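You operate a simulated robot arm through the tools that you are given. There is no shell and no other tool. Be economical: measure what you need, move in short steps, check, and stop when the job is done.

Carry out the task below with a simulated robot arm. There is one attempt and no reset: what you move stays moved.

Task
Put the 20 mm yellow cap from the top of the spares cart on the top of the black mat and the 25 mm yellow cap on the ledge top. Open the rings drawer, take the ring plate on the top of the spares cart and put it away in the inside of the rings drawer and shut the drawer again. Take the blue nozzle from the top of the spares cart and put it on top of the carton there. Take the blue cup and leave it in the inside of the used tray. Put the green scoop on the moulds bench. Any order will do. Set down upright: blue nozzle.

It is judged by the outcome, as a careful person would: the job done as asked, and still so three seconds after it is handed in. It fails if anything else is knocked over, pushed out of place, dropped, spilled or broken. A push-on lid holds only when it is set on centred and level and pressed home; a screw cap is set on level and turned clockwise until tight.

Robot
A 6-joint arm with a fingered hand on a trunk, on a base that drives. Base frame: it is fixed to the floor where the robot stands at the start and does not move with it; the origin is under the middle of the robot, x ahead of it, y to its left, z up; the surface under the hand at the start is at about z = 860. Lengths are in mm, angles in rad, forces in N, time in s.
With the tool pointing down near the work surface it reaches from about 320 to 800 mm from the robot's upright axis, wherever it stands. Its first joint turns from -2.007 to 2.007 rad. Places, roughly: blue cup (8x8x8 cm) [600, -1000, 900]; blue nozzle (4x4x6 cm) [700, 300, 900]; carton [500, 0, 1000]; green scoop (20x9x9 cm) [100, -3100, 800]; inside of the rings drawer [7300, -11000, 700]; inside of the used tray (20x17 cm) [2560, 1560, 860]; ledge top (280x22 cm) [3880, 1560, 860]; moulds bench [4300, -2100, 800]; ring plate [750, -250, 750]; rings drawer [7400, -11000, 700]; top of the black mat (30x21 cm) [5140, 1560, 860]; yellow cap [750, 0, 750]. Payload 4 kg.
The TCP is the grasp point between the finger pads, 26 mm short of the fingertips. In the tool frame z runs along the fingers and y along their closing line. Largest opening 164 mm; the body of the gripper starts 73 mm behind the TCP. The gripper is a hand of 5 fingers: y runs from the thumb to the fingers, the wrist lies at [0, 0, -239] in the tool frame, and closing takes about 1.5 s.
Orientation is that of the tool frame in the base frame, as a unit quaternion [x, y, z, w]. With the fingers straight down and closing along the base's y, the tool's x points along the base's -x, its y along +y and its z along -z.

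Tools
- The arm moves only by the tool nudge_tool. Its argument "moves" is a list of rows, each a list of 6 numbers: the turn, a rotation vector about the tool's x, y, z in units of 90 degrees (1.0 is 90 degrees), then the shift along the tool's x, y, z in units of 300 mm (1.0 is 300 mm). In form: [[wx, wy, wz, tx, ty, tz], ...]. A call has 1 to 20 rows; each row is the pose to reach, as a shift and turn from the pose commanded when the call began, along the tool's axes at that moment. "claw" is the closure in counts, from 0 (fully open) to 255 (shut), set as the call begins (left out, the last holds). A call with a number of a shift or a turn outside -1 to 1 is refused whole. Each row takes 0.2 s and may step no farther than 50 mm and 0.15 rad from the row before; otherwise, or with a gripper value out of range, the whole call is refused. Where a pose cannot be reached the arm comes as near as it can. A force on the tool above 40 N (or 10 N above the force at the start of the call, whichever is more), or a blocked arm, ends the call early, and 0.2 s more pass. Each finger travels about 45 mm/s and halts on what it meets, pressing with about 24 N; the grip force reading is that of the motor and also rises with nothing between the fingers. The clock runs only during rows and for 0.2 s after the last one: add rows that repeat a pose to give the fingers time. It gives the time, the measured TCP pose, the force on the tool (base axes), the opening and the grip force at its end, in the units of the frame above (readings bear some noise), with the torque about the TCP (base axes, N m) and any sound that the robot's microphone picked up.
- Cameras (640 x 400 px; columns grow to the right, rows downward): "scene" is now at [8.5, 153.1, 1769.2]; the picture's right is [-0.42, -0.91, 0.00], its down [-0.72, 0.33, -0.61] and it looks along [0.56, -0.26, -0.79] (base axes); focal length 256 px, centre (320, 200). "wrist" rides on the gripper at [51, -70, -93] in the tool frame; the picture's right is [0.81, 0.59, 0.00], its down [-0.43, 0.60, -0.68] and it looks along [-0.40, 0.55, 0.74] (tool axes); focal length 270 px, centre (320, 200).
- get_image(camera): a new picture of that camera. No time passes.
- raise_lower(by): slides the trunk up (or, below 0, down) by that many mm; the arm and the scene camera ride with it, the base frame stays. It gives what a move gives, with no picture.
- steer(legs): drives the robot by 1 to 6 legs, each [ahead, left, turn to the left] in mm, mm and rad, along the robot's own axes; the way and the turn of a leg run together, so that a leg with both is an arc; at most 1500 mm and 3.142 rad a leg. The arm and the cameras ride along, it lands a little off, and it stops where it bumps. It gives what a move gives.
- move_fingers(finger1, finger2, finger3, finger4, thumb_bend): sets how far each is bent, from 0 (flat) to 1 (curled in); at 0.3 the hand is open as for a grip, at 0.7 the pads meet at the TCP. One left out holds its place. A second passes; each finger stops where it meets its share of the squeeze, and holds until it gets a number again. A gripper value or a shape takes the hand back. It gives what a move gives, with no picture; readings hold the bend of each and the force on the fingers (four entries, about 0 where the hand has none), thumb and palm.
- hand_shape(shape): the hand has 5 fingers and takes this shape, open, in about a second: jaw (thumb against the fingers, like two jaws); tri (thumb and two fingers); tip (a fingertip pinch); poke (one finger out to press); point (the index stretched); flat (the hand flat); cup (the hand cupped); fist (a fist). The gripper value then closes the fingers along that shape, each until it touches; the sizes above hold for jaw. It gives what a move gives, with no picture.
- turn_head(pan, tilt): turns the head with the scene camera to pan (to the left, within 2.705 rad either way) and tilt (down, from -0.506 to 1.204), counted from straight ahead of the robot. It gives what a move gives.
- probe_pixels(camera, pixels): for up to 12 pixels [column, row] of the newest picture of that camera ("zoom" is the newest enlarged one), the place [x, y, z] in the base frame of the surface seen there, good to about 2 mm. No time passes.
- enlarge(camera, box): a new picture of the part [left, top, right, bottom] of that camera's present view, enlarged. No time passes.
- close_job(): hands the job in; it is judged then, once.

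Go step by step. Measure first, check grasps and placings, and put right what went wrong. The budget is 138 turns and 170 pictures, counting those below and the enlarged ones. Unless the task says otherwise, let go and move clear before handing in.

The tools are called after "Call:" as name(argument=value, ...) on one line, values as JSON. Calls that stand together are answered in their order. nudge_tool: Moves the arm, as the interface text tells. Its arguments: {"type":"object","properties":{"moves":{"type":"array","items":{"type":"array","items":{"type":"number"}}},"claw":{"type":"number"}},"required":["moves"]} The other tools are called the same way: raise_lower (by) slides the trunk up or down; hand_shape (shape) gives the hand a shape; move_fingers (finger1, finger2, finger3, finger4, thumb_bend) moves the fingers one by one; steer (legs) drives the base; turn_head (pan, tilt) turns the head that bears the scene camera; get_image (camera) takes a picture; probe_pixels (camera, pixels) gives the place of the surface under pixels of a picture; enlarge (camera, box) takes an enlarged picture of a part of a camera's view; close_job () hands the job in.

At the start:

```text
time_s: 0.0
ee_pos: [553.2, -226.5, 1160.0]
tool_rot: [0.0, 1.0, 0.0, 0.0]
contact_force: [-0.8, -0.5, -0.2]
torque: [0.03, -0.02, 0.03]
width: 164.2
gripper_force: 0.0
shape: jaw
bend: [0.3, 0.3, 0.3, 0.3, 0.3]
finger forces: [0.0, 0.1, 0.0, 0.1, 0.0, 0.0]
trunk travel left (down, up): [-825.0, 165.0]
robot x, y, heading: [2.1, 1.1, 0.003]
head pan, tilt: [-0.435, 0.909]
```

scene: 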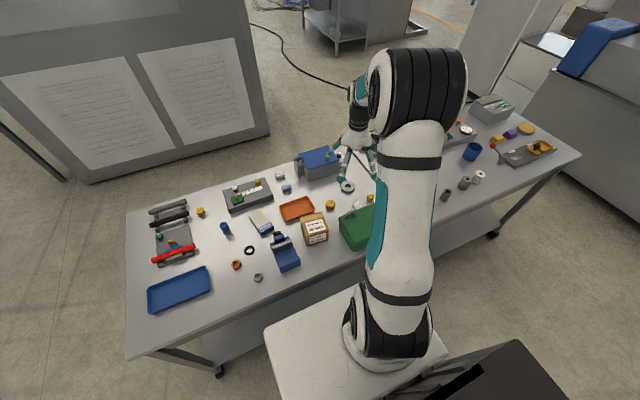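
wrist: 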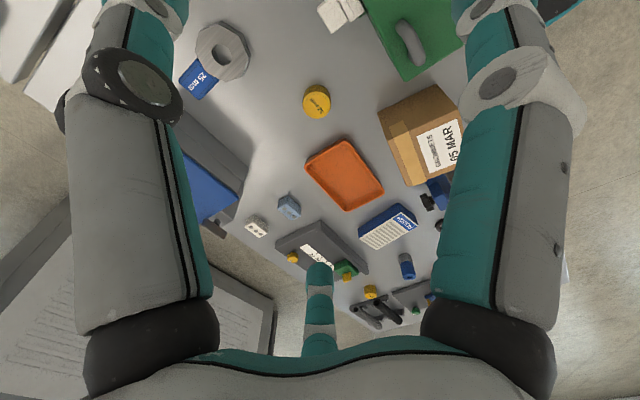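

The scene shows the cart with many parts: several yellow caps (near 200,211; 331,205; 370,198), a blue nozzle (225,228), the carton (314,228) and a cup (472,151). I'll enlarge to identify things.

Call:
enlarge(camera="scene", box=[120, 140, 380, 310])

Call:
enlarge(camera="scene", box=[420, 80, 600, 210])

Call:
probe_pixels(camera="scene", pixels=[[200, 211], [331, 205], [370, 198], [225, 224], [314, 218], [472, 146], [347, 187], [280, 176], [350, 270], [128, 350], [128, 212], [580, 155]])

```text
2.35 times, centred on (250, 225) of scene
```

zoom: 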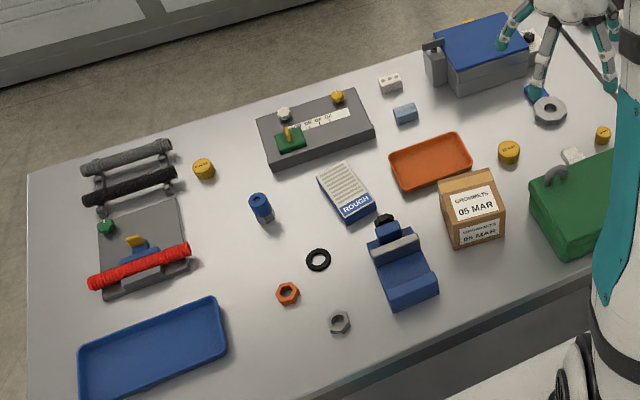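

```text
3.08 times, centred on (510, 145) of scene
```

zoom: 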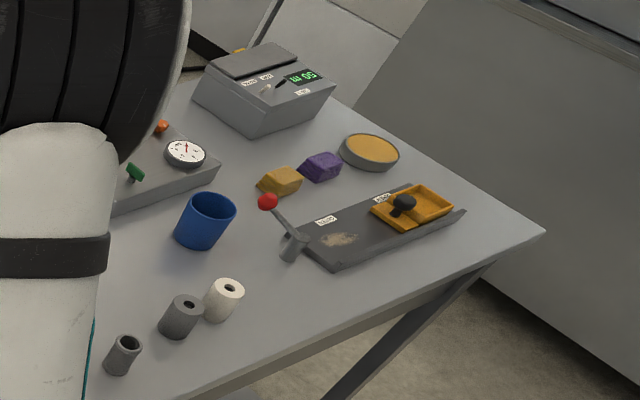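

```text
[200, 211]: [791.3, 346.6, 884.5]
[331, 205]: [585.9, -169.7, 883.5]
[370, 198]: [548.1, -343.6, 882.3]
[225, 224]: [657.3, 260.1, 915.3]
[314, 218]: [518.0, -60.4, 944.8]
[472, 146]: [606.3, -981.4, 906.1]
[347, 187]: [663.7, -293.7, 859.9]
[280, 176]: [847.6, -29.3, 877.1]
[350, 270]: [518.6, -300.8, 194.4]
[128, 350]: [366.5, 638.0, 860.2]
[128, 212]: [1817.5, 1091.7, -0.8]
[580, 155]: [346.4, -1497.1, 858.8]
```

Three yellow caps stand at (791,347), (586,-170) and (548,-344), and their sizes are to be read. I'll enlarge each one, plus the ring with the blue tab.

Call:
enlarge(camera="scene", box=[180, 195, 244, 235])

Call:
enlarge(camera="scene", box=[316, 170, 380, 210])

Call:
enlarge(camera="wrist", box=[160, 0, 400, 150])

Call:
enlarge(camera="wrist", box=[240, 180, 440, 330])

```text
10.00 times, centred on (212, 215) of scene
```

zoom: 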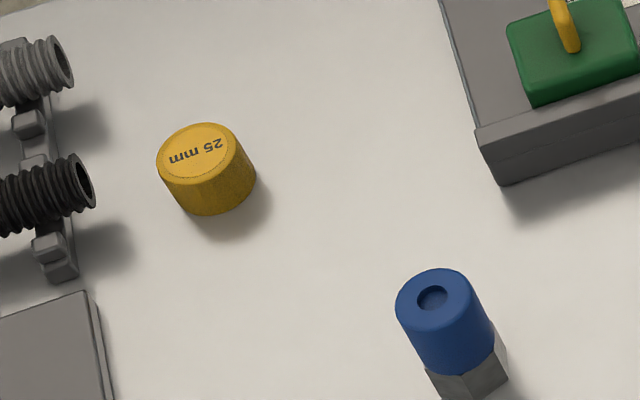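

```text
10.00 times, centred on (348, 190) of scene
```

zoom: 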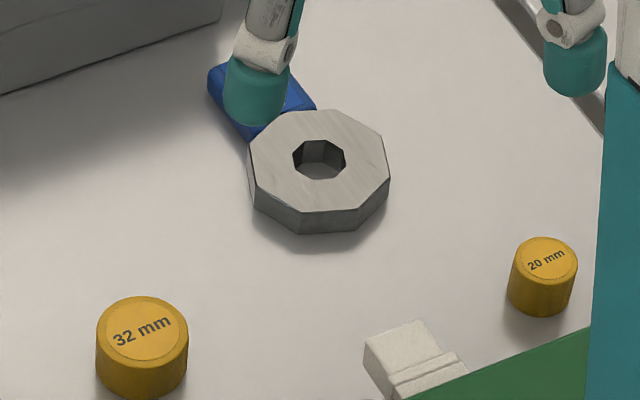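

```text
2.67 times, centred on (280, 75) of wrist
```

zoom: 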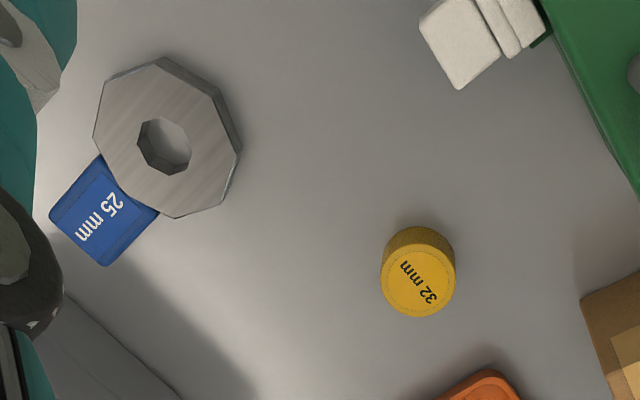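

```text
2.67 times, centred on (340, 255) of wrist
```

zoom: 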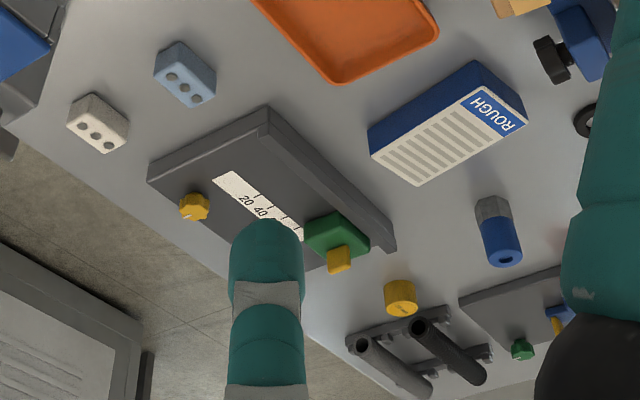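

Labels read: the 25 mm cap is at (791,347), the 20 mm cap at (548,-344), and a 32 mm decoy is at (586,-170). I'll look around with the head to map routes.

Call:
turn_head(pan=0.5, tilt=0.3)

Call:
get_image(camera="scene")

Call:
turn_head(pan=-1.2, tilt=0.3)

Call:
get_image(camera="scene")

Call:
turn_head(pan=-0.4, tilt=0.2)

Call:
get_image(camera="scene")

```text
time_s: 1.2
ee_pos: [552.6, -227.0, 1158.4]
tool_rot: [0.0, 1.0, 0.0, 0.0]
contact_force: [0.0, 1.1, 0.2]
torque: [-0.04, 0.02, 0.01]
width: 163.9
gripper_force: 0.1
shape: jaw
bend: [0.3, 0.3, 0.3, 0.3, 0.3]
finger forces: [0.0, 0.1, 0.0, 0.1, 0.0, 0.1]
trunk travel left (down, up): [-825.0, 165.0]
robot x, y, heading: [-0.5, -0.2, -0.006]
head pan, tilt: [0.499, 0.3]
```

```text
161 pictures are left
```

scene: 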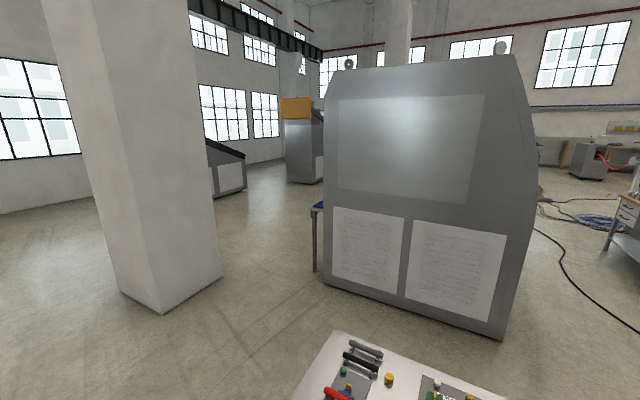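

```text
time_s: 3.0
ee_pos: [553.9, -227.1, 1157.7]
tool_rot: [0.0, 1.0, -0.001, 0.0]
contact_force: [1.1, 0.7, 0.4]
torque: [-0.04, 0.0, 0.0]
width: 163.7
gripper_force: 0.1
shape: jaw
bend: [0.3, 0.3, 0.3, 0.3, 0.3]
finger forces: [0.0, 0.0, 0.0, 0.0, 0.0, 0.1]
trunk travel left (down, up): [-825.0, 165.0]
robot x, y, heading: [-0.9, 0.1, -0.006]
head pan, tilt: [-1.201, 0.3]
```

```text
160 pictures are left
```

scene: 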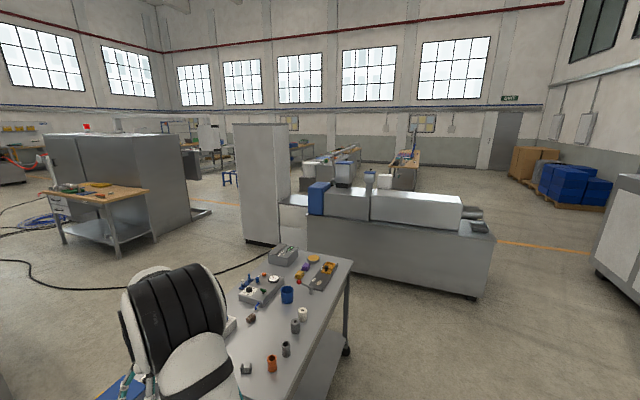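

```text
time_s: 4.1
ee_pos: [552.9, -227.7, 1159.3]
tool_rot: [0.001, 1.0, 0.0, 0.0]
contact_force: [0.6, 1.1, -0.4]
torque: [-0.01, -0.02, -0.03]
width: 163.9
gripper_force: 0.0
shape: jaw
bend: [0.3, 0.3, 0.3, 0.3, 0.3]
finger forces: [0.0, 0.1, 0.0, 0.0, 0.1, 0.0]
trunk travel left (down, up): [-825.0, 165.0]
robot x, y, heading: [0.4, -0.4, -0.004]
head pan, tilt: [-0.4, 0.201]
```

```text
159 pictures are left
```

scene: 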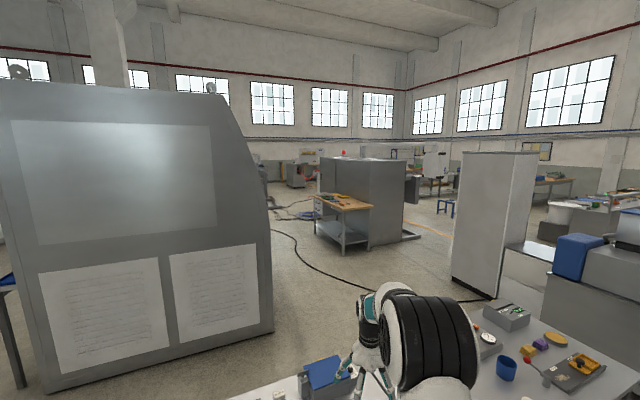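

I need distances for the routes. I'll re-take the left view and probe the floor, pillar and ledge.

Call:
turn_head(pan=0.6, tilt=0.4)

Call:
get_image(camera="scene")

```text
time_s: 5.3
ee_pos: [553.2, -226.1, 1158.8]
tool_rot: [0.0, 1.0, 0.0, 0.0]
contact_force: [-0.1, 0.4, 0.6]
torque: [0.03, 0.0, 0.01]
width: 163.8
gripper_force: 0.1
shape: jaw
bend: [0.3, 0.3, 0.3, 0.3, 0.3]
finger forces: [0.0, 0.0, 0.1, 0.0, 0.0, 0.0]
trunk travel left (down, up): [-825.0, 165.0]
robot x, y, heading: [-3.7, -0.7, -0.001]
head pan, tilt: [0.6, 0.4]
```

```text
158 pictures are left
```

scene: 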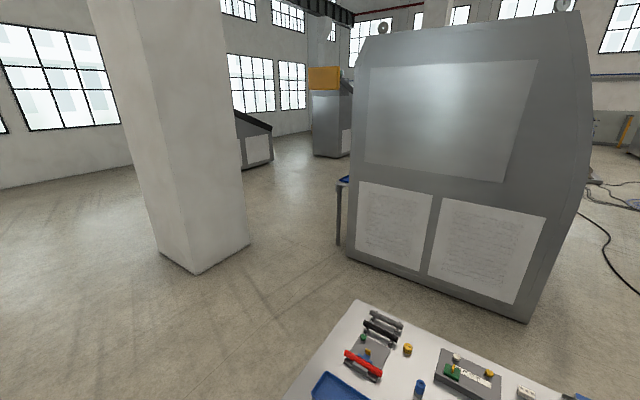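

Call:
probe_pixels(camera="scene", pixels=[[195, 272], [250, 242], [158, 248], [348, 258], [525, 322], [337, 244], [343, 180], [330, 155], [268, 163], [300, 220], [355, 298], [280, 398]])

Call:
turn_head(pan=-0.7, tilt=0.3)

Call:
get_image(camera="scene")

```text
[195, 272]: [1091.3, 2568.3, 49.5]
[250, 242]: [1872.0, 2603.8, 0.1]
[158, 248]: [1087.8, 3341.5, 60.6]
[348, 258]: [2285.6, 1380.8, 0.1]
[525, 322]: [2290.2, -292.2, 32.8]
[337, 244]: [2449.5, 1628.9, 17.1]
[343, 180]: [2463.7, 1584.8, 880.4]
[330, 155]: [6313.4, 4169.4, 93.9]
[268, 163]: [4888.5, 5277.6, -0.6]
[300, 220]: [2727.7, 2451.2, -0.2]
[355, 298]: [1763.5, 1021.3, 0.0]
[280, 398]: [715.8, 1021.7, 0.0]
```

```text
time_s: 6.8
ee_pos: [553.0, -228.0, 1158.8]
tool_rot: [0.0, 1.0, 0.0, 0.0]
contact_force: [-0.4, 1.0, -0.3]
torque: [-0.02, 0.02, -0.02]
width: 163.9
gripper_force: 0.0
shape: jaw
bend: [0.3, 0.3, 0.3, 0.3, 0.3]
finger forces: [0.0, 0.0, 0.1, 0.0, 0.0, 0.1]
trunk travel left (down, up): [-825.0, 165.0]
robot x, y, heading: [1.4, -3.2, -0.002]
head pan, tilt: [-0.7, 0.3]
```

```text
157 pictures are left
```

scene: 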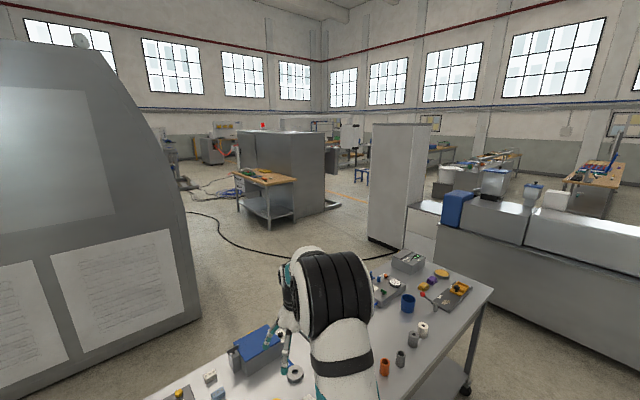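

Call:
probe_pixels(camera="scene", pixels=[[200, 322], [272, 228], [237, 208], [265, 178], [325, 207], [370, 240], [403, 248], [440, 225], [245, 300], [465, 390], [492, 288], [430, 300]])

Call:
turn_head(pan=-1.7, tilt=0.3)

Call:
get_image(camera="scene")

```text
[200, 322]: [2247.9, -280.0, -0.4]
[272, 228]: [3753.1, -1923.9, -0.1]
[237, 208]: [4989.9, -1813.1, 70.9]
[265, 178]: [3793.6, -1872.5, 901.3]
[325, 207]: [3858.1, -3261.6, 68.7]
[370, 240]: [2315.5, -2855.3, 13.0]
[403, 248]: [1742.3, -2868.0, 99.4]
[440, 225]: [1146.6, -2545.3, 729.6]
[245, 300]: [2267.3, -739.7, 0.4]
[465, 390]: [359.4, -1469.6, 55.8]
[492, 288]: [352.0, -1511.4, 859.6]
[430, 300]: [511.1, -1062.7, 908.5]
```

```text
time_s: 8.1
ee_pos: [552.3, -226.8, 1157.9]
tool_rot: [0.0, 1.0, 0.0, -0.001]
contact_force: [-0.1, -0.6, 0.5]
torque: [0.03, -0.01, -0.02]
width: 163.9
gripper_force: 0.1
shape: jaw
bend: [0.3, 0.3, 0.3, 0.3, 0.3]
finger forces: [0.1, 0.0, 0.0, 0.0, 0.0, 0.0]
trunk travel left (down, up): [-825.0, 165.0]
robot x, y, heading: [3.2, -3.8, 0.001]
head pan, tilt: [-1.7, 0.3]
```

```text
156 pictures are left
```

scene: 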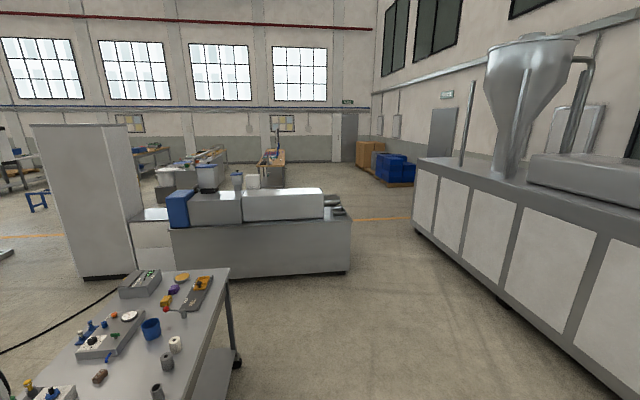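

The route map is clear enough: the ledge is reached from y > 1670, and the pillar is at y > 2570. Nozzle first: I'll look at it and the carton from the head.

Call:
turn_head(pan=0.1, tilt=0.95)

Call:
get_image(camera="scene")

Call:
enlarge(camera="scene", box=[200, 80, 520, 280])

```text
time_s: 9.9
ee_pos: [553.1, -225.8, 1158.5]
tool_rot: [0.0, 1.0, -0.001, 0.001]
contact_force: [0.1, -0.7, -0.7]
torque: [-0.02, 0.0, 0.01]
width: 163.9
gripper_force: 0.0
shape: jaw
bend: [0.3, 0.3, 0.3, 0.3, 0.3]
finger forces: [0.1, 0.0, 0.1, 0.0, 0.0, 0.1]
trunk travel left (down, up): [-825.0, 165.0]
robot x, y, heading: [1.9, 3.4, 0.001]
head pan, tilt: [0.099, 0.949]
```

```text
155 pictures are left
```

scene: 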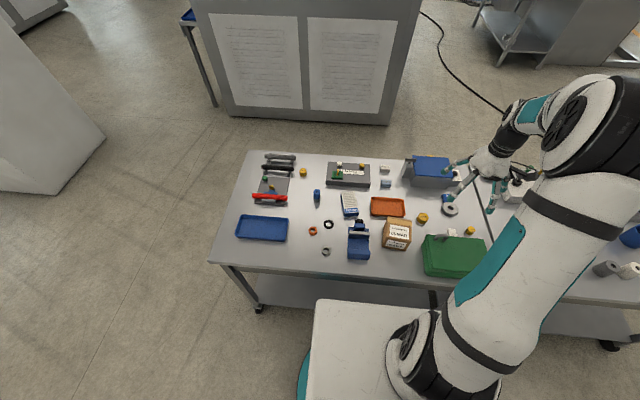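

```text
2.00 times, centred on (360, 180) of scene
```

zoom: 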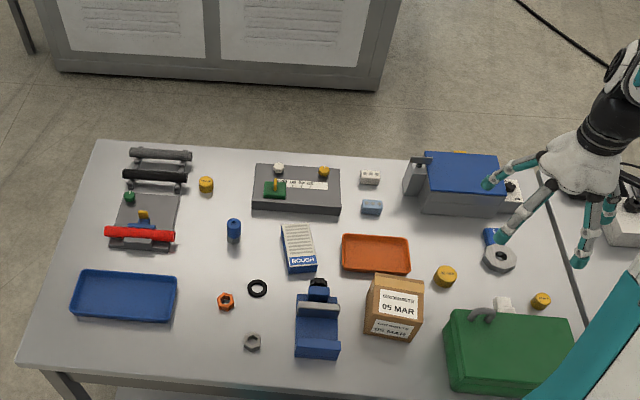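

Call:
enlarge(camera="scene", box=[296, 180, 344, 210])

Call:
probe_pixels(camera="zoom", pixels=[[280, 100], [280, 140], [250, 200], [310, 200], [280, 250]])

Call:
enlarge(camera="scene", box=[350, 195, 446, 255])

Call:
probe_pixels(camera="scene", pixels=[[388, 220], [409, 221], [384, 235], [410, 238], [398, 229], [470, 230], [303, 171], [360, 238], [423, 217], [445, 238]])

```text
13.33 times, centred on (320, 195) of scene
```

zoom: 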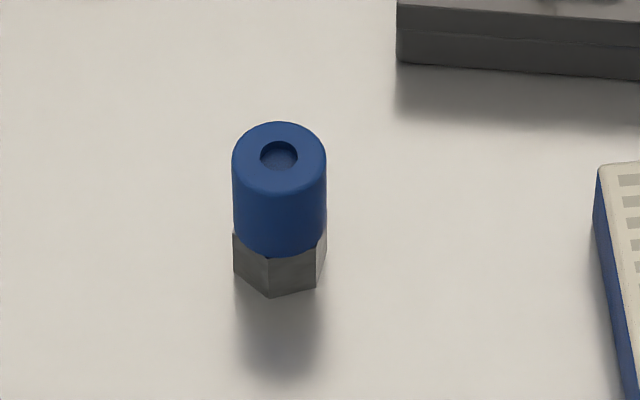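

```text
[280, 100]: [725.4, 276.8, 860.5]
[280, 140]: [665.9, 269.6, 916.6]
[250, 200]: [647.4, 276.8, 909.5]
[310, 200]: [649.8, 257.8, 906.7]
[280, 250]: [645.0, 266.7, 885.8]
```

```text
6.67 times, centred on (398, 225) of scene
```

zoom: 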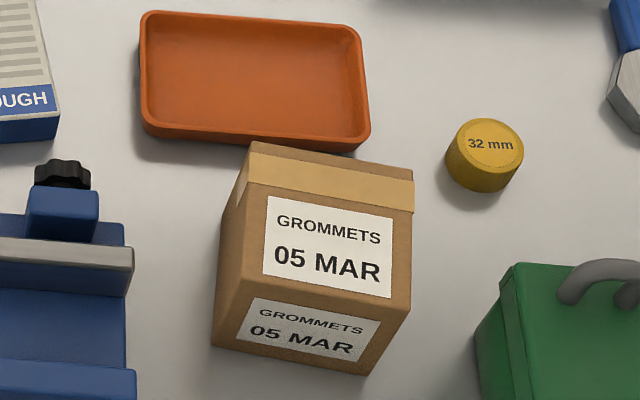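

```text
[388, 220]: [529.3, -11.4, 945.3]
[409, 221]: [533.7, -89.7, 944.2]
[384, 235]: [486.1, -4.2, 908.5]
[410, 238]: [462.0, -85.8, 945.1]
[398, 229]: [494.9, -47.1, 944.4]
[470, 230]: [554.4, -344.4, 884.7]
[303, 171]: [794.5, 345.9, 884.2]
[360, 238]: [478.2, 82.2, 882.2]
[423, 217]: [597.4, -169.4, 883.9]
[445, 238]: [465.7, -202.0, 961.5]
```

The nozzle is at about (660,268), 26 mm wide, top at 916. The carton top is centred at about (503,-48,945). I'll move over the nozzle while partly closing the hand.

Call:
nudge_tool(moves=[[0, 0, 0, -0.03, 0.137, 0], [0, 0, 0, -0.06, 0.274, 0], [0, 0, 0, -0.09, 0.411, 0], [0, 0, 0, -0.12, 0.549, 0], [0, 0, 0, -0.15, 0.686, 0], [0, 0, 0, -0.178, 0.823, 0]], claw=110)

Call:
nudge_tool(moves=[[0, 0, 0, -0.03, 0.137, 0.05], [0, 0, 0, -0.06, 0.274, 0.1], [0, 0, 0, -0.09, 0.411, 0.15], [0, 0, 0, -0.12, 0.549, 0.2], [0, 0, 0, -0.15, 0.686, 0.25], [0, 0, 0, -0.178, 0.823, 0.35], [0, 0, 0, -0.178, 0.823, 0.45], [0, 0, 0, -0.178, 0.823, 0.45]])

Call:
get_image(camera="wrist")

Call:
enlarge(camera="scene", box=[240, 90, 400, 230])

```text
time_s: 11.3
ee_pos: [604.8, 19.2, 1157.1]
tool_rot: [0.0, 1.0, -0.001, 0.0]
contact_force: [-0.4, -0.3, 0.3]
torque: [-0.03, 0.02, 0.02]
width: 93.9
gripper_force: 0.0
shape: jaw
bend: [0.34, 0.34, 0.34, 0.34, 0.7]
finger forces: [0.0, 0.1, 0.0, 0.0, 0.0, 0.0]
trunk travel left (down, up): [-825.0, 165.0]
robot x, y, heading: [-1.6, 0.1, -0.0]
head pan, tilt: [0.099, 0.949]
```

```text
refused: row 6 steps farther than a row can; nothing moved
```

```text
151 pictures are left
```

wrist: 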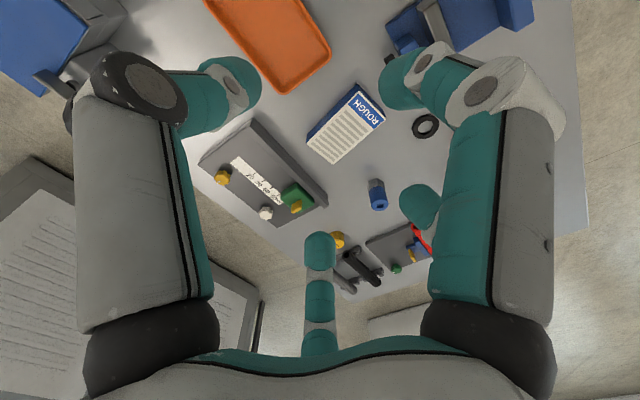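

```text
2.86 times, centred on (320, 160) of scene
```

zoom: 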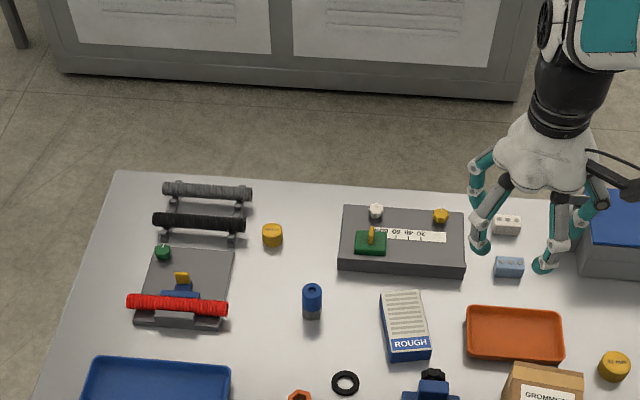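

The nudge shows that the thumb bends first (0.7) while the fingers stay open (0.34). I'll move over the nozzle, then look closely at the hand.

Call:
nudge_tool(moves=[[0, 0, 0, -0.03, 0.137, 0.05], [0, 0, 0, -0.06, 0.274, 0.1], [0, 0, 0, -0.09, 0.411, 0.15], [0, 0, 0, -0.12, 0.549, 0.2], [0, 0, 0, -0.15, 0.65, 0.25], [0, 0, 0, -0.178, 0.73, 0.35], [0, 0, 0, -0.178, 0.78, 0.45], [0, 0, 0, -0.178, 0.78, 0.45]])

Call:
get_image(camera="wrist")

Call:
enlarge(camera="scene", box=[268, 110, 364, 210])

```text
time_s: 13.1
ee_pos: [659.5, 251.9, 1025.1]
tool_rot: [-0.001, 1.0, 0.0, -0.001]
contact_force: [0.0, -0.3, -0.3]
torque: [0.01, 0.02, -0.02]
width: 94.0
gripper_force: 0.2
shape: jaw
bend: [0.34, 0.34, 0.34, 0.34, 0.7]
finger forces: [0.0, 0.0, 0.0, 0.1, 0.0, 0.0]
trunk travel left (down, up): [-825.0, 165.0]
robot x, y, heading: [-0.6, -2.8, 0.003]
head pan, tilt: [0.099, 0.949]
```

```text
149 pictures are left
```

wrist: 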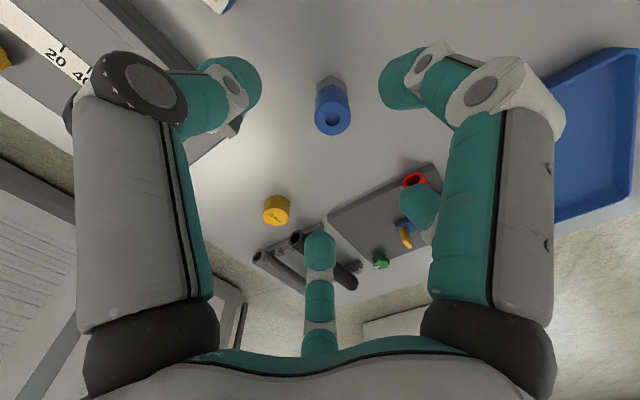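

```text
4.00 times, centred on (316, 160) of scene
```

zoom: 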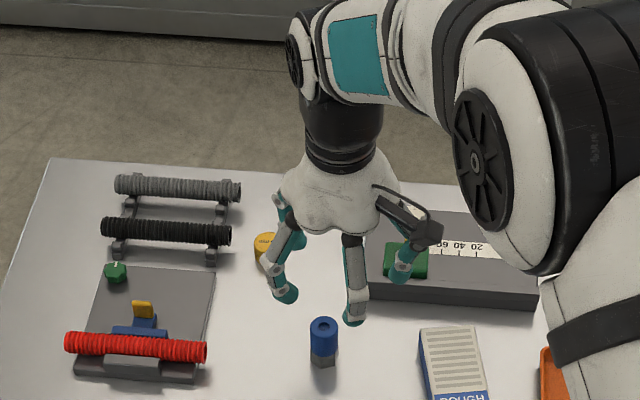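

I'll probe the fingertips to learn the hand geometry relative to the TCP at (659.5,252,1025).

Call:
probe_pixels(camera="wrist", pixels=[[250, 85], [232, 85], [390, 80], [425, 65], [425, 195], [410, 205], [320, 240], [320, 290], [120, 90], [490, 90], [332, 118], [333, 80]])

```text
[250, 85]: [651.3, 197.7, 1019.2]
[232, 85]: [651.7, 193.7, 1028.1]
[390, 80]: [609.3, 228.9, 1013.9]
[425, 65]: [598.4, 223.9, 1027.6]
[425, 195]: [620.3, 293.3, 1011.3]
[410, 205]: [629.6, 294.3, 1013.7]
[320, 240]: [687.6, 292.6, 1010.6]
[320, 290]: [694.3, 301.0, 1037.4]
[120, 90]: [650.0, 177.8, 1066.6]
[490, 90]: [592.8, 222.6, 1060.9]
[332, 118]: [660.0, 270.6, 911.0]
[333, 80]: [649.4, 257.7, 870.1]
```

The geometry is odd: tips A and B bent inward, while C and D sit at +41 in y. I'll close fully in free air to see where the tips meet, and try the tip shape too.

Call:
nudge_tool(moves=[[0, 0, 0, 0, 0, 0], [0, 0, 0, 0, 0, 0], [0, 0, 0, 0, 0, 0], [0, 0, 0, 0, 0, 0], [0, 0, 0, 0, 0, 0], [0, 0, 0, 0, 0, 0], [0, 0, 0, 0, 0, 0], [0, 0, 0, 0, 0, 0], [0, 0, 0, 0, 0, 0], [0, 0, 0, 0, 0, 0]], claw=200)

Call:
get_image(camera="wrist")

Call:
enlarge(camera="scene", box=[268, 110, 364, 210])

```text
time_s: 15.3
ee_pos: [659.2, 253.7, 1025.0]
tool_rot: [0.0, 1.0, 0.0, 0.0]
contact_force: [0.4, -0.7, -0.5]
torque: [-0.02, -0.01, 0.01]
width: 35.9
gripper_force: 0.1
shape: jaw
bend: [0.53, 0.53, 0.53, 0.53, 0.7]
finger forces: [0.0, 0.1, 0.0, 0.1, 0.1, 0.0]
trunk travel left (down, up): [-825.0, 165.0]
robot x, y, heading: [-2.7, -1.6, 0.002]
head pan, tilt: [0.099, 0.949]
```

```text
147 pictures are left
```

wrist: 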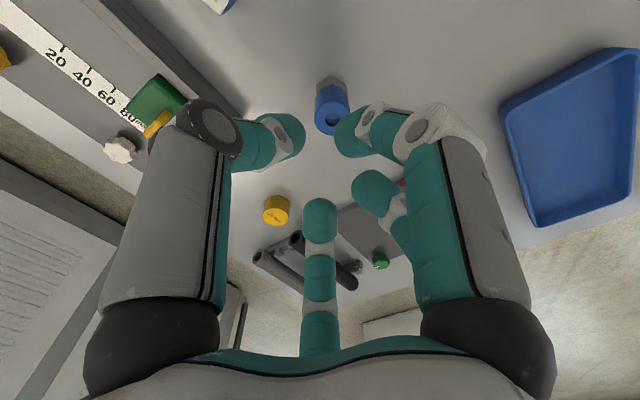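

```text
4.00 times, centred on (316, 160) of scene
```

zoom: 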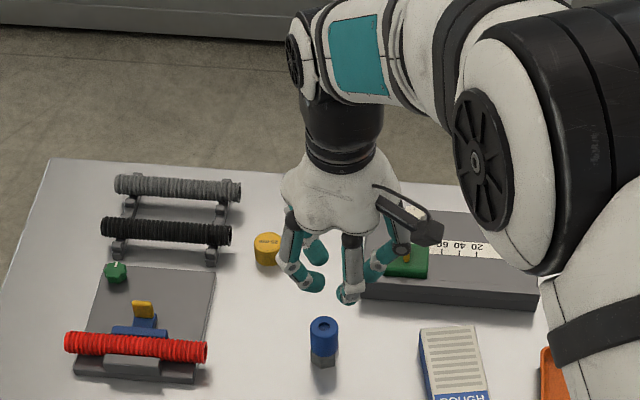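

Call:
probe_pixels(camera="wrist", pixels=[[295, 135], [345, 135], [365, 190], [320, 215], [280, 140], [395, 215]])

Call:
hand_shape(shape="tip")

Call:
get_image(camera="wrist")

```text
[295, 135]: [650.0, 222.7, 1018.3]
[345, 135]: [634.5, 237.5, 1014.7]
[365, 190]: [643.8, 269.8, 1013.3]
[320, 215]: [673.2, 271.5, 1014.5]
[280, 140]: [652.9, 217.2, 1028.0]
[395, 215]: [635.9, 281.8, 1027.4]
```

```text
time_s: 16.2
ee_pos: [661.1, 253.4, 1025.1]
tool_rot: [0.0, 1.0, 0.0, 0.0]
contact_force: [0.0, -0.2, -1.0]
torque: [-0.01, -0.01, -0.02]
width: 163.8
gripper_force: 0.1
shape: tip
bend: [0.14, 0.3, 0.3, 0.14, 0.3]
finger forces: [0.1, 0.1, 0.0, 0.1, 0.0, 0.0]
trunk travel left (down, up): [-825.0, 165.0]
robot x, y, heading: [1.5, 0.3, 0.004]
head pan, tilt: [0.099, 0.949]
```

```text
145 pictures are left
```

wrist: 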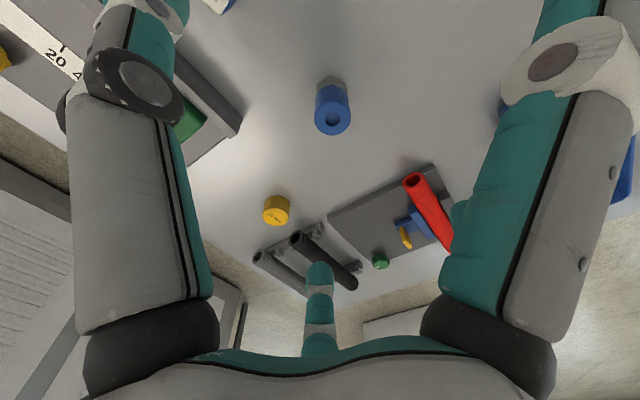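

The hand is a radial five-finger chuck centred on the TCP, which suits round parts. Back to jaw, pre-closed, then down over the nozzle at (660,268).

Call:
hand_shape(shape="jaw")

Call:
nudge_tool(moves=[[0, 0, 0, 0, 0.05, 0], [0, 0, 0, 0, 0.05, 0], [0, 0, 0, 0, 0.05, 0], [0, 0, 0, 0, 0.05, 0], [0, 0, 0, 0, 0.05, 0], [0, 0, 0, 0, 0.05, 0.08], [0, 0, 0, 0, 0.05, 0.16], [0, 0, 0, 0, 0.05, 0.2]], claw=140)

Call:
get_image(camera="wrist")

Call:
enlarge(camera="scene", box=[268, 110, 364, 210])

```text
time_s: 17.1
ee_pos: [660.2, 252.1, 1025.4]
tool_rot: [0.0, 1.0, 0.001, 0.001]
contact_force: [-0.7, -0.6, 0.6]
torque: [0.0, 0.02, -0.02]
width: 164.3
gripper_force: 0.0
shape: jaw
bend: [0.3, 0.3, 0.3, 0.3, 0.3]
finger forces: [0.0, 0.0, 0.0, 0.0, 0.1, 0.0]
trunk travel left (down, up): [-825.0, 165.0]
robot x, y, heading: [1.4, 3.6, 0.002]
head pan, tilt: [0.099, 0.949]
```

```text
time_s: 18.9
ee_pos: [661.6, 270.2, 964.0]
tool_rot: [0.0, 1.0, 0.0, 0.0]
contact_force: [-1.1, -0.6, 0.2]
torque: [-0.01, 0.02, 0.01]
width: 74.2
gripper_force: 0.1
shape: jaw
bend: [0.39, 0.39, 0.39, 0.39, 0.7]
finger forces: [0.0, 0.0, 0.1, 0.0, 0.0, 0.0]
trunk travel left (down, up): [-825.0, 165.0]
robot x, y, heading: [-1.5, 0.9, 0.002]
head pan, tilt: [0.099, 0.949]
```

```text
144 pictures are left
```

wrist: 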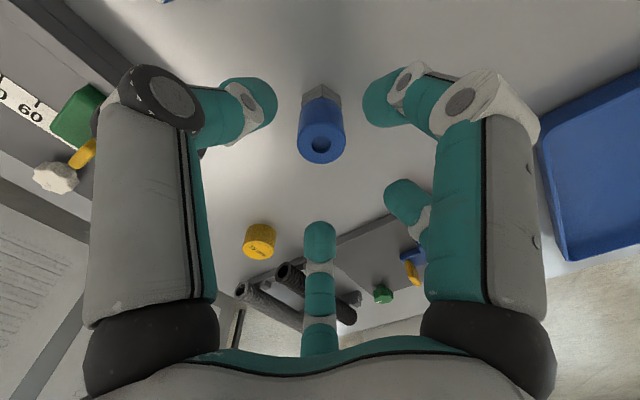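

```text
4.00 times, centred on (316, 160) of scene
```

zoom: 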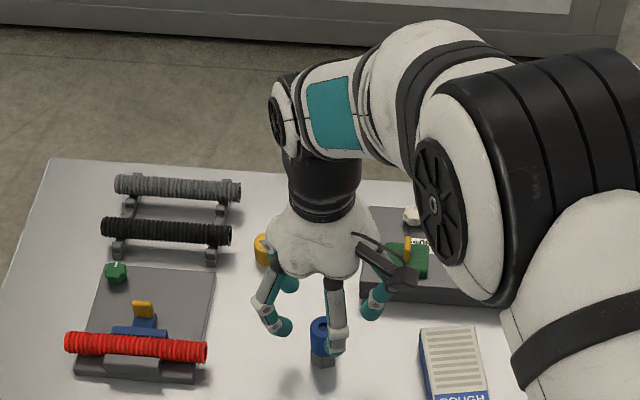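

The nozzle projects at (320,145), right on the TCP axis. I'll descend to z≈892 and close.

Call:
nudge_tool(moves=[[0, 0, 0, 0, -0.005, 0.08], [0, 0, 0, 0, -0.005, 0.16], [0, 0, 0, 0, -0.005, 0.2], [0, 0, 0, 0, -0.005, 0.237], [0, 0, 0, 0, -0.005, 0.237]])

Call:
nudge_tool(moves=[[0, 0, 0, 0, 0, 0], [0, 0, 0, 0, 0, 0], [0, 0, 0, 0, 0, 0], [0, 0, 0, 0, 0, 0], [0, 0, 0, 0, 0, 0], [0, 0, 0, 0, 0, 0], [0, 0, 0, 0, 0, 0], [0, 0, 0, 0, 0, 0]], claw=255)

Call:
get_image(camera="wrist")

```text
time_s: 20.1
ee_pos: [660.0, 268.0, 891.8]
tool_rot: [0.0, 1.0, -0.001, -0.001]
contact_force: [0.2, -0.1, 0.2]
torque: [-0.02, 0.0, -0.01]
width: 74.1
gripper_force: 0.0
shape: jaw
bend: [0.39, 0.39, 0.39, 0.39, 0.7]
finger forces: [0.0, 0.0, 0.0, 0.0, 0.0, 0.1]
trunk travel left (down, up): [-825.0, 165.0]
robot x, y, heading: [1.2, 1.6, 0.0]
head pan, tilt: [0.099, 0.949]
```

```text
time_s: 21.9
ee_pos: [660.3, 268.2, 892.0]
tool_rot: [0.001, 1.0, 0.001, 0.0]
contact_force: [0.6, -0.1, 0.1]
torque: [0.02, 0.0, 0.01]
width: 26.2
gripper_force: 24.4
shape: jaw
bend: [0.78, 0.78, 0.78, 0.78, 0.7]
finger forces: [21.2, 21.4, 21.4, 21.1, 21.3, 0.1]
trunk travel left (down, up): [-825.0, 165.0]
robot x, y, heading: [-1.0, 0.5, -0.002]
head pan, tilt: [0.099, 0.949]
```

```text
142 pictures are left
```

wrist: 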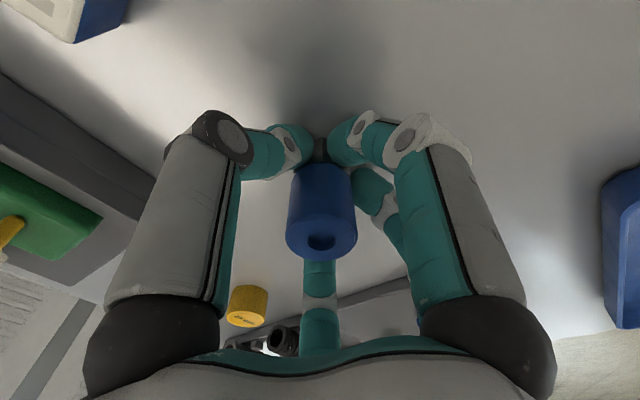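

Grip is good at 26.2 mm. I'll lift and carry it to above the carton.

Call:
nudge_tool(moves=[[0, 0, 0, 0, 0, -0.15], [0, 0, 0, 0, 0, -0.3], [0, 0, 0, 0, 0, -0.45], [0, 0, 0, 0, 0, -0.5], [0, 0, 0, 0.052, -0.106, -0.5], [0, 0, 0, 0.104, -0.212, -0.5], [0, 0, 0, 0.156, -0.318, -0.5], [0, 0, 0, 0.208, -0.424, -0.5], [0, 0, 0, 0.26, -0.53, -0.5]])

Call:
nudge_tool(moves=[[0, 0, 0, 0.052, -0.106, 0], [0, 0, 0, 0.104, -0.212, 0], [0, 0, 0, 0.156, -0.318, 0], [0, 0, 0, 0.208, -0.424, 0], [0, 0, 0, 0.263, -0.523, 0], [0, 0, 0, 0.263, -0.523, 0]])

Call:
get_image(camera="wrist")

Call:
enlarge(camera="scene", box=[350, 160, 446, 260])

```text
time_s: 23.9
ee_pos: [582.5, 108.2, 1043.6]
tool_rot: [0.0, 1.0, -0.001, 0.002]
contact_force: [0.3, -0.3, -0.6]
torque: [0.01, 0.03, 0.02]
width: 26.2
gripper_force: 23.8
shape: jaw
bend: [0.78, 0.78, 0.78, 0.78, 0.7]
finger forces: [21.1, 21.4, 21.4, 21.3, 21.5, 0.0]
trunk travel left (down, up): [-825.0, 165.0]
robot x, y, heading: [-0.7, 0.1, -0.001]
head pan, tilt: [0.099, 0.949]
```

```text
time_s: 25.3
ee_pos: [503.7, -48.6, 1042.1]
tool_rot: [-0.001, 1.0, 0.0, 0.001]
contact_force: [0.8, 0.8, -0.8]
torque: [-0.03, 0.01, 0.0]
width: 26.0
gripper_force: 24.2
shape: jaw
bend: [0.78, 0.78, 0.78, 0.78, 0.7]
finger forces: [21.0, 21.4, 21.7, 21.3, 21.5, 0.0]
trunk travel left (down, up): [-825.0, 165.0]
robot x, y, heading: [-3.3, 1.1, -0.001]
head pan, tilt: [0.099, 0.949]
```

```text
141 pictures are left
```

wrist: 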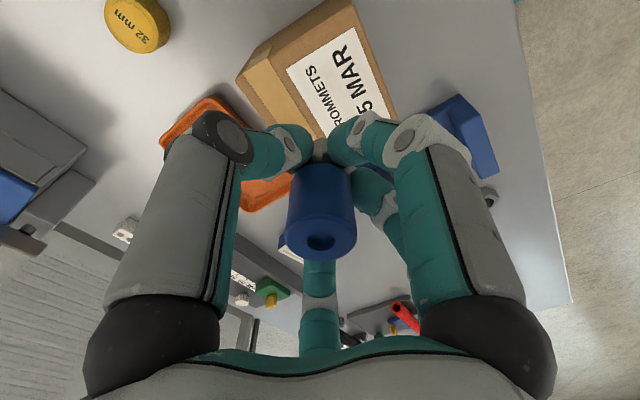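

```text
4.00 times, centred on (398, 210) of scene
```

zoom: 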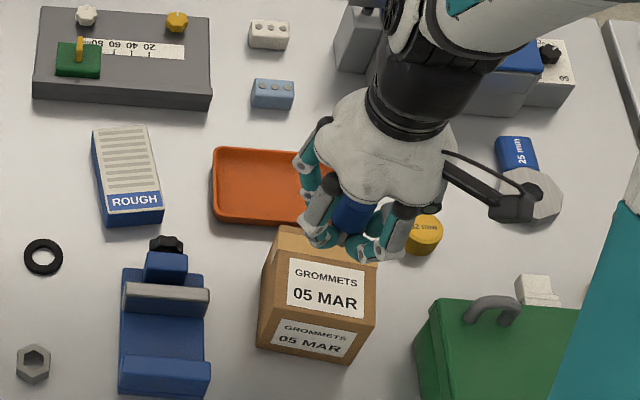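

I'll check the carton top's corners to centre the nozzle.

Call:
probe_pixels(camera="zoom", pixels=[[282, 230], [374, 266], [370, 318], [280, 310], [276, 312], [290, 305]])

Call:
probe_pixels(camera="wrist", pixels=[[241, 80], [350, 5], [388, 112], [275, 122]])

```text
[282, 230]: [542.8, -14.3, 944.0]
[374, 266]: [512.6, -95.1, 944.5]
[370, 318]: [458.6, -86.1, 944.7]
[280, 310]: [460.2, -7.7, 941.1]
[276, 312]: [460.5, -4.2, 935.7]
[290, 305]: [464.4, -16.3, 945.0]
```

```text
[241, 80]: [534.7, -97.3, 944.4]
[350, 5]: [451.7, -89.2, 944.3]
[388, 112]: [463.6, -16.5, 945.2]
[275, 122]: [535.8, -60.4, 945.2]
```

Carton top centre is about (500,-50), so the nozzle is well centred. I'll lower to contact height.

Call:
nudge_tool(moves=[[0, 0, 0, 0.01, -0.004, 0.08], [0, 0, 0, 0.01, -0.004, 0.15], [0, 0, 0, 0.01, -0.004, 0.19], [0, 0, 0, 0.01, -0.004, 0.205], [0, 0, 0, 0.01, -0.004, 0.214], [0, 0, 0, 0.01, -0.004, 0.214]])

Call:
nudge_tool(moves=[[0, 0, 0, 0, 0, 0], [0, 0, 0, 0, 0, 0], [0, 0, 0, 0, 0, 0], [0, 0, 0, 0, 0, 0], [0, 0, 0, 0, 0, 0], [0, 0, 0, 0, 0, 0], [0, 0, 0, 0, 0, -0.05], [0, 0, 0, 0, 0, -0.15], [0, 0, 0, 0, 0, -0.3], [0, 0, 0, 0, 0, -0.45]], claw=120)

Call:
enlarge(camera="scene", box=[350, 160, 446, 260])

```text
time_s: 26.7
ee_pos: [501.1, -49.4, 978.8]
tool_rot: [0.0, 1.0, -0.001, 0.0]
contact_force: [0.7, -0.2, -1.5]
torque: [0.01, -0.01, -0.03]
width: 26.1
gripper_force: 24.4
shape: jaw
bend: [0.78, 0.78, 0.78, 0.78, 0.7]
finger forces: [21.1, 21.2, 21.5, 21.3, 21.5, 0.0]
trunk travel left (down, up): [-825.0, 165.0]
robot x, y, heading: [-1.3, 3.5, 0.01]
head pan, tilt: [0.099, 0.949]
```

```text
time_s: 28.9
ee_pos: [498.5, -47.3, 1113.2]
tool_rot: [-0.001, 1.0, -0.001, -0.001]
contact_force: [0.1, -0.4, -0.3]
torque: [-0.03, -0.03, -0.03]
width: 86.4
gripper_force: 0.1
shape: jaw
bend: [0.36, 0.36, 0.36, 0.36, 0.7]
finger forces: [0.0, 0.0, 0.0, 0.0, 0.0, 0.0]
trunk travel left (down, up): [-825.0, 165.0]
robot x, y, heading: [2.4, 1.6, -0.0]
head pan, tilt: [0.099, 0.949]
```

```text
4.00 times, centred on (398, 210) of scene
```

zoom: 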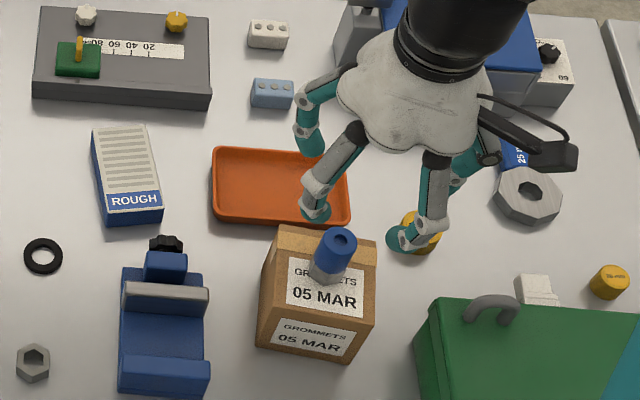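

The nozzle stands on the carton. Now the caps: I'll probe the robot's platform edge, the cart edge and the surroundings of the 20 mm cap.

Call:
get_image(camera="scene")

Call:
probe_pixels(camera="scene", pixels=[[319, 303], [400, 308], [302, 375], [300, 276], [430, 287], [485, 240], [426, 236], [470, 240], [470, 230], [452, 233], [474, 276], [398, 221]])

```text
138 pictures are left
```

scene: 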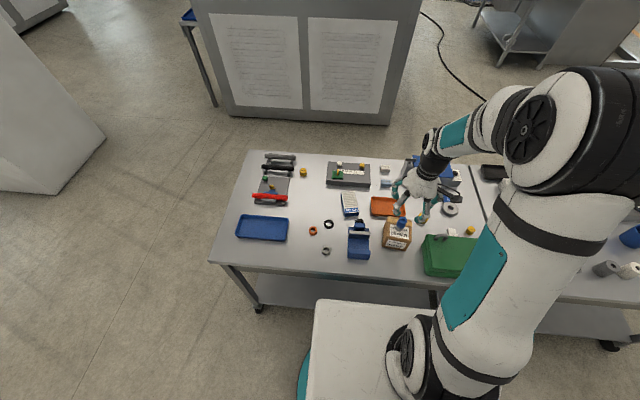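

```text
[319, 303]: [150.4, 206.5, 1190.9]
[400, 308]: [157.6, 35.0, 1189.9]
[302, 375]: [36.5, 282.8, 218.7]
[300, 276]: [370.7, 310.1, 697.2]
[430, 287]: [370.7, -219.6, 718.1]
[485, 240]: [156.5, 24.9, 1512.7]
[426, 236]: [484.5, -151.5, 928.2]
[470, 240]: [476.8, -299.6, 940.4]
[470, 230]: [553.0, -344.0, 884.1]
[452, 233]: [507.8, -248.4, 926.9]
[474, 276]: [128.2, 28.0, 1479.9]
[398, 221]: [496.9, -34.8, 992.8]
```

There is about 60–70 mm between base and cart. I'll drive 340 left and 20 ahead so the 25 mm cap comes into reach.

Call:
steer(legs=[[0, 340, 0], [20, 0, 0]])

Call:
turn_head(pan=-0.1, tilt=0.95)

Call:
get_image(camera="scene")

```text
time_s: 31.5
ee_pos: [519.7, 293.2, 1111.5]
tool_rot: [0.002, 1.0, 0.0, -0.001]
contact_force: [0.8, -0.2, 0.3]
torque: [0.02, 0.01, -0.02]
width: 86.6
gripper_force: 0.0
shape: jaw
bend: [0.36, 0.36, 0.36, 0.36, 0.7]
finger forces: [0.0, 0.0, 0.1, 0.1, 0.1, 0.0]
trunk travel left (down, up): [-825.0, 165.0]
robot x, y, heading: [19.4, 343.9, -0.003]
head pan, tilt: [0.099, 0.949]
```

```text
time_s: 32.2
ee_pos: [519.2, 293.8, 1112.4]
tool_rot: [0.001, 1.0, 0.0, -0.001]
contact_force: [-0.4, 0.1, -0.9]
torque: [0.02, -0.03, -0.02]
width: 86.4
gripper_force: 0.0
shape: jaw
bend: [0.36, 0.36, 0.36, 0.36, 0.7]
finger forces: [0.0, 0.1, 0.0, 0.0, 0.0, 0.1]
trunk travel left (down, up): [-825.0, 165.0]
robot x, y, heading: [21.9, 342.8, -0.0]
head pan, tilt: [-0.099, 0.949]
```

```text
137 pictures are left
```

scene: 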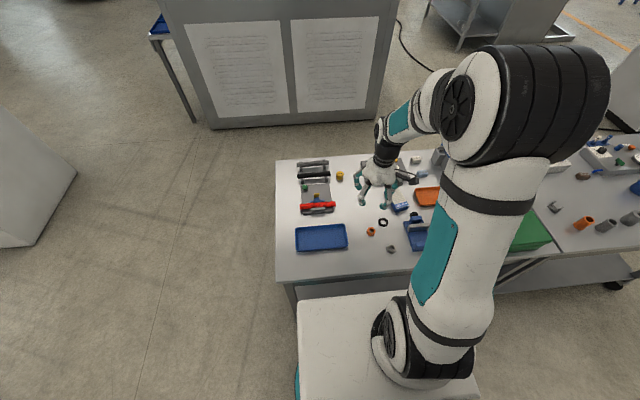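

Call:
enlarge(camera="scene", box=[324, 165, 356, 185])

Call:
nudge_tool(moves=[[0, 0, 0, -0.15, 0.03, 0], [0, 0, 0, -0.3, 0.06, 0], [0, 0, 0, -0.45, 0.09, 0], [0, 0, 0, -0.6, 0.12, 0.0], [0, 0, 0, -0.75, 0.15, 0.08], [0, 0, 0, -0.88, 0.17, 0.18], [0, 0, 0, -0.913, 0.175, 0.32], [0, 0, 0, -0.913, 0.175, 0.45], [0, 0, 0, -0.913, 0.175, 0.55], [0, 0, 0, -0.913, 0.175, 0.55]], claw=140)

Call:
get_image(camera="wrist")

```text
16.00 times, centred on (340, 175) of scene
```

zoom: 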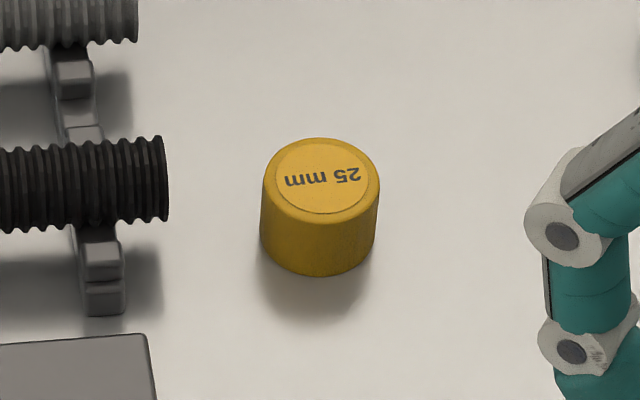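

```text
refused: row 5 steps farther than a row can; nothing moved
```

```text
135 pictures are left
```

wrist: 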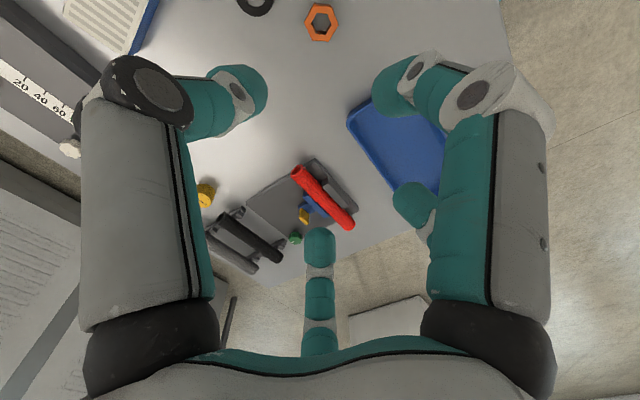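

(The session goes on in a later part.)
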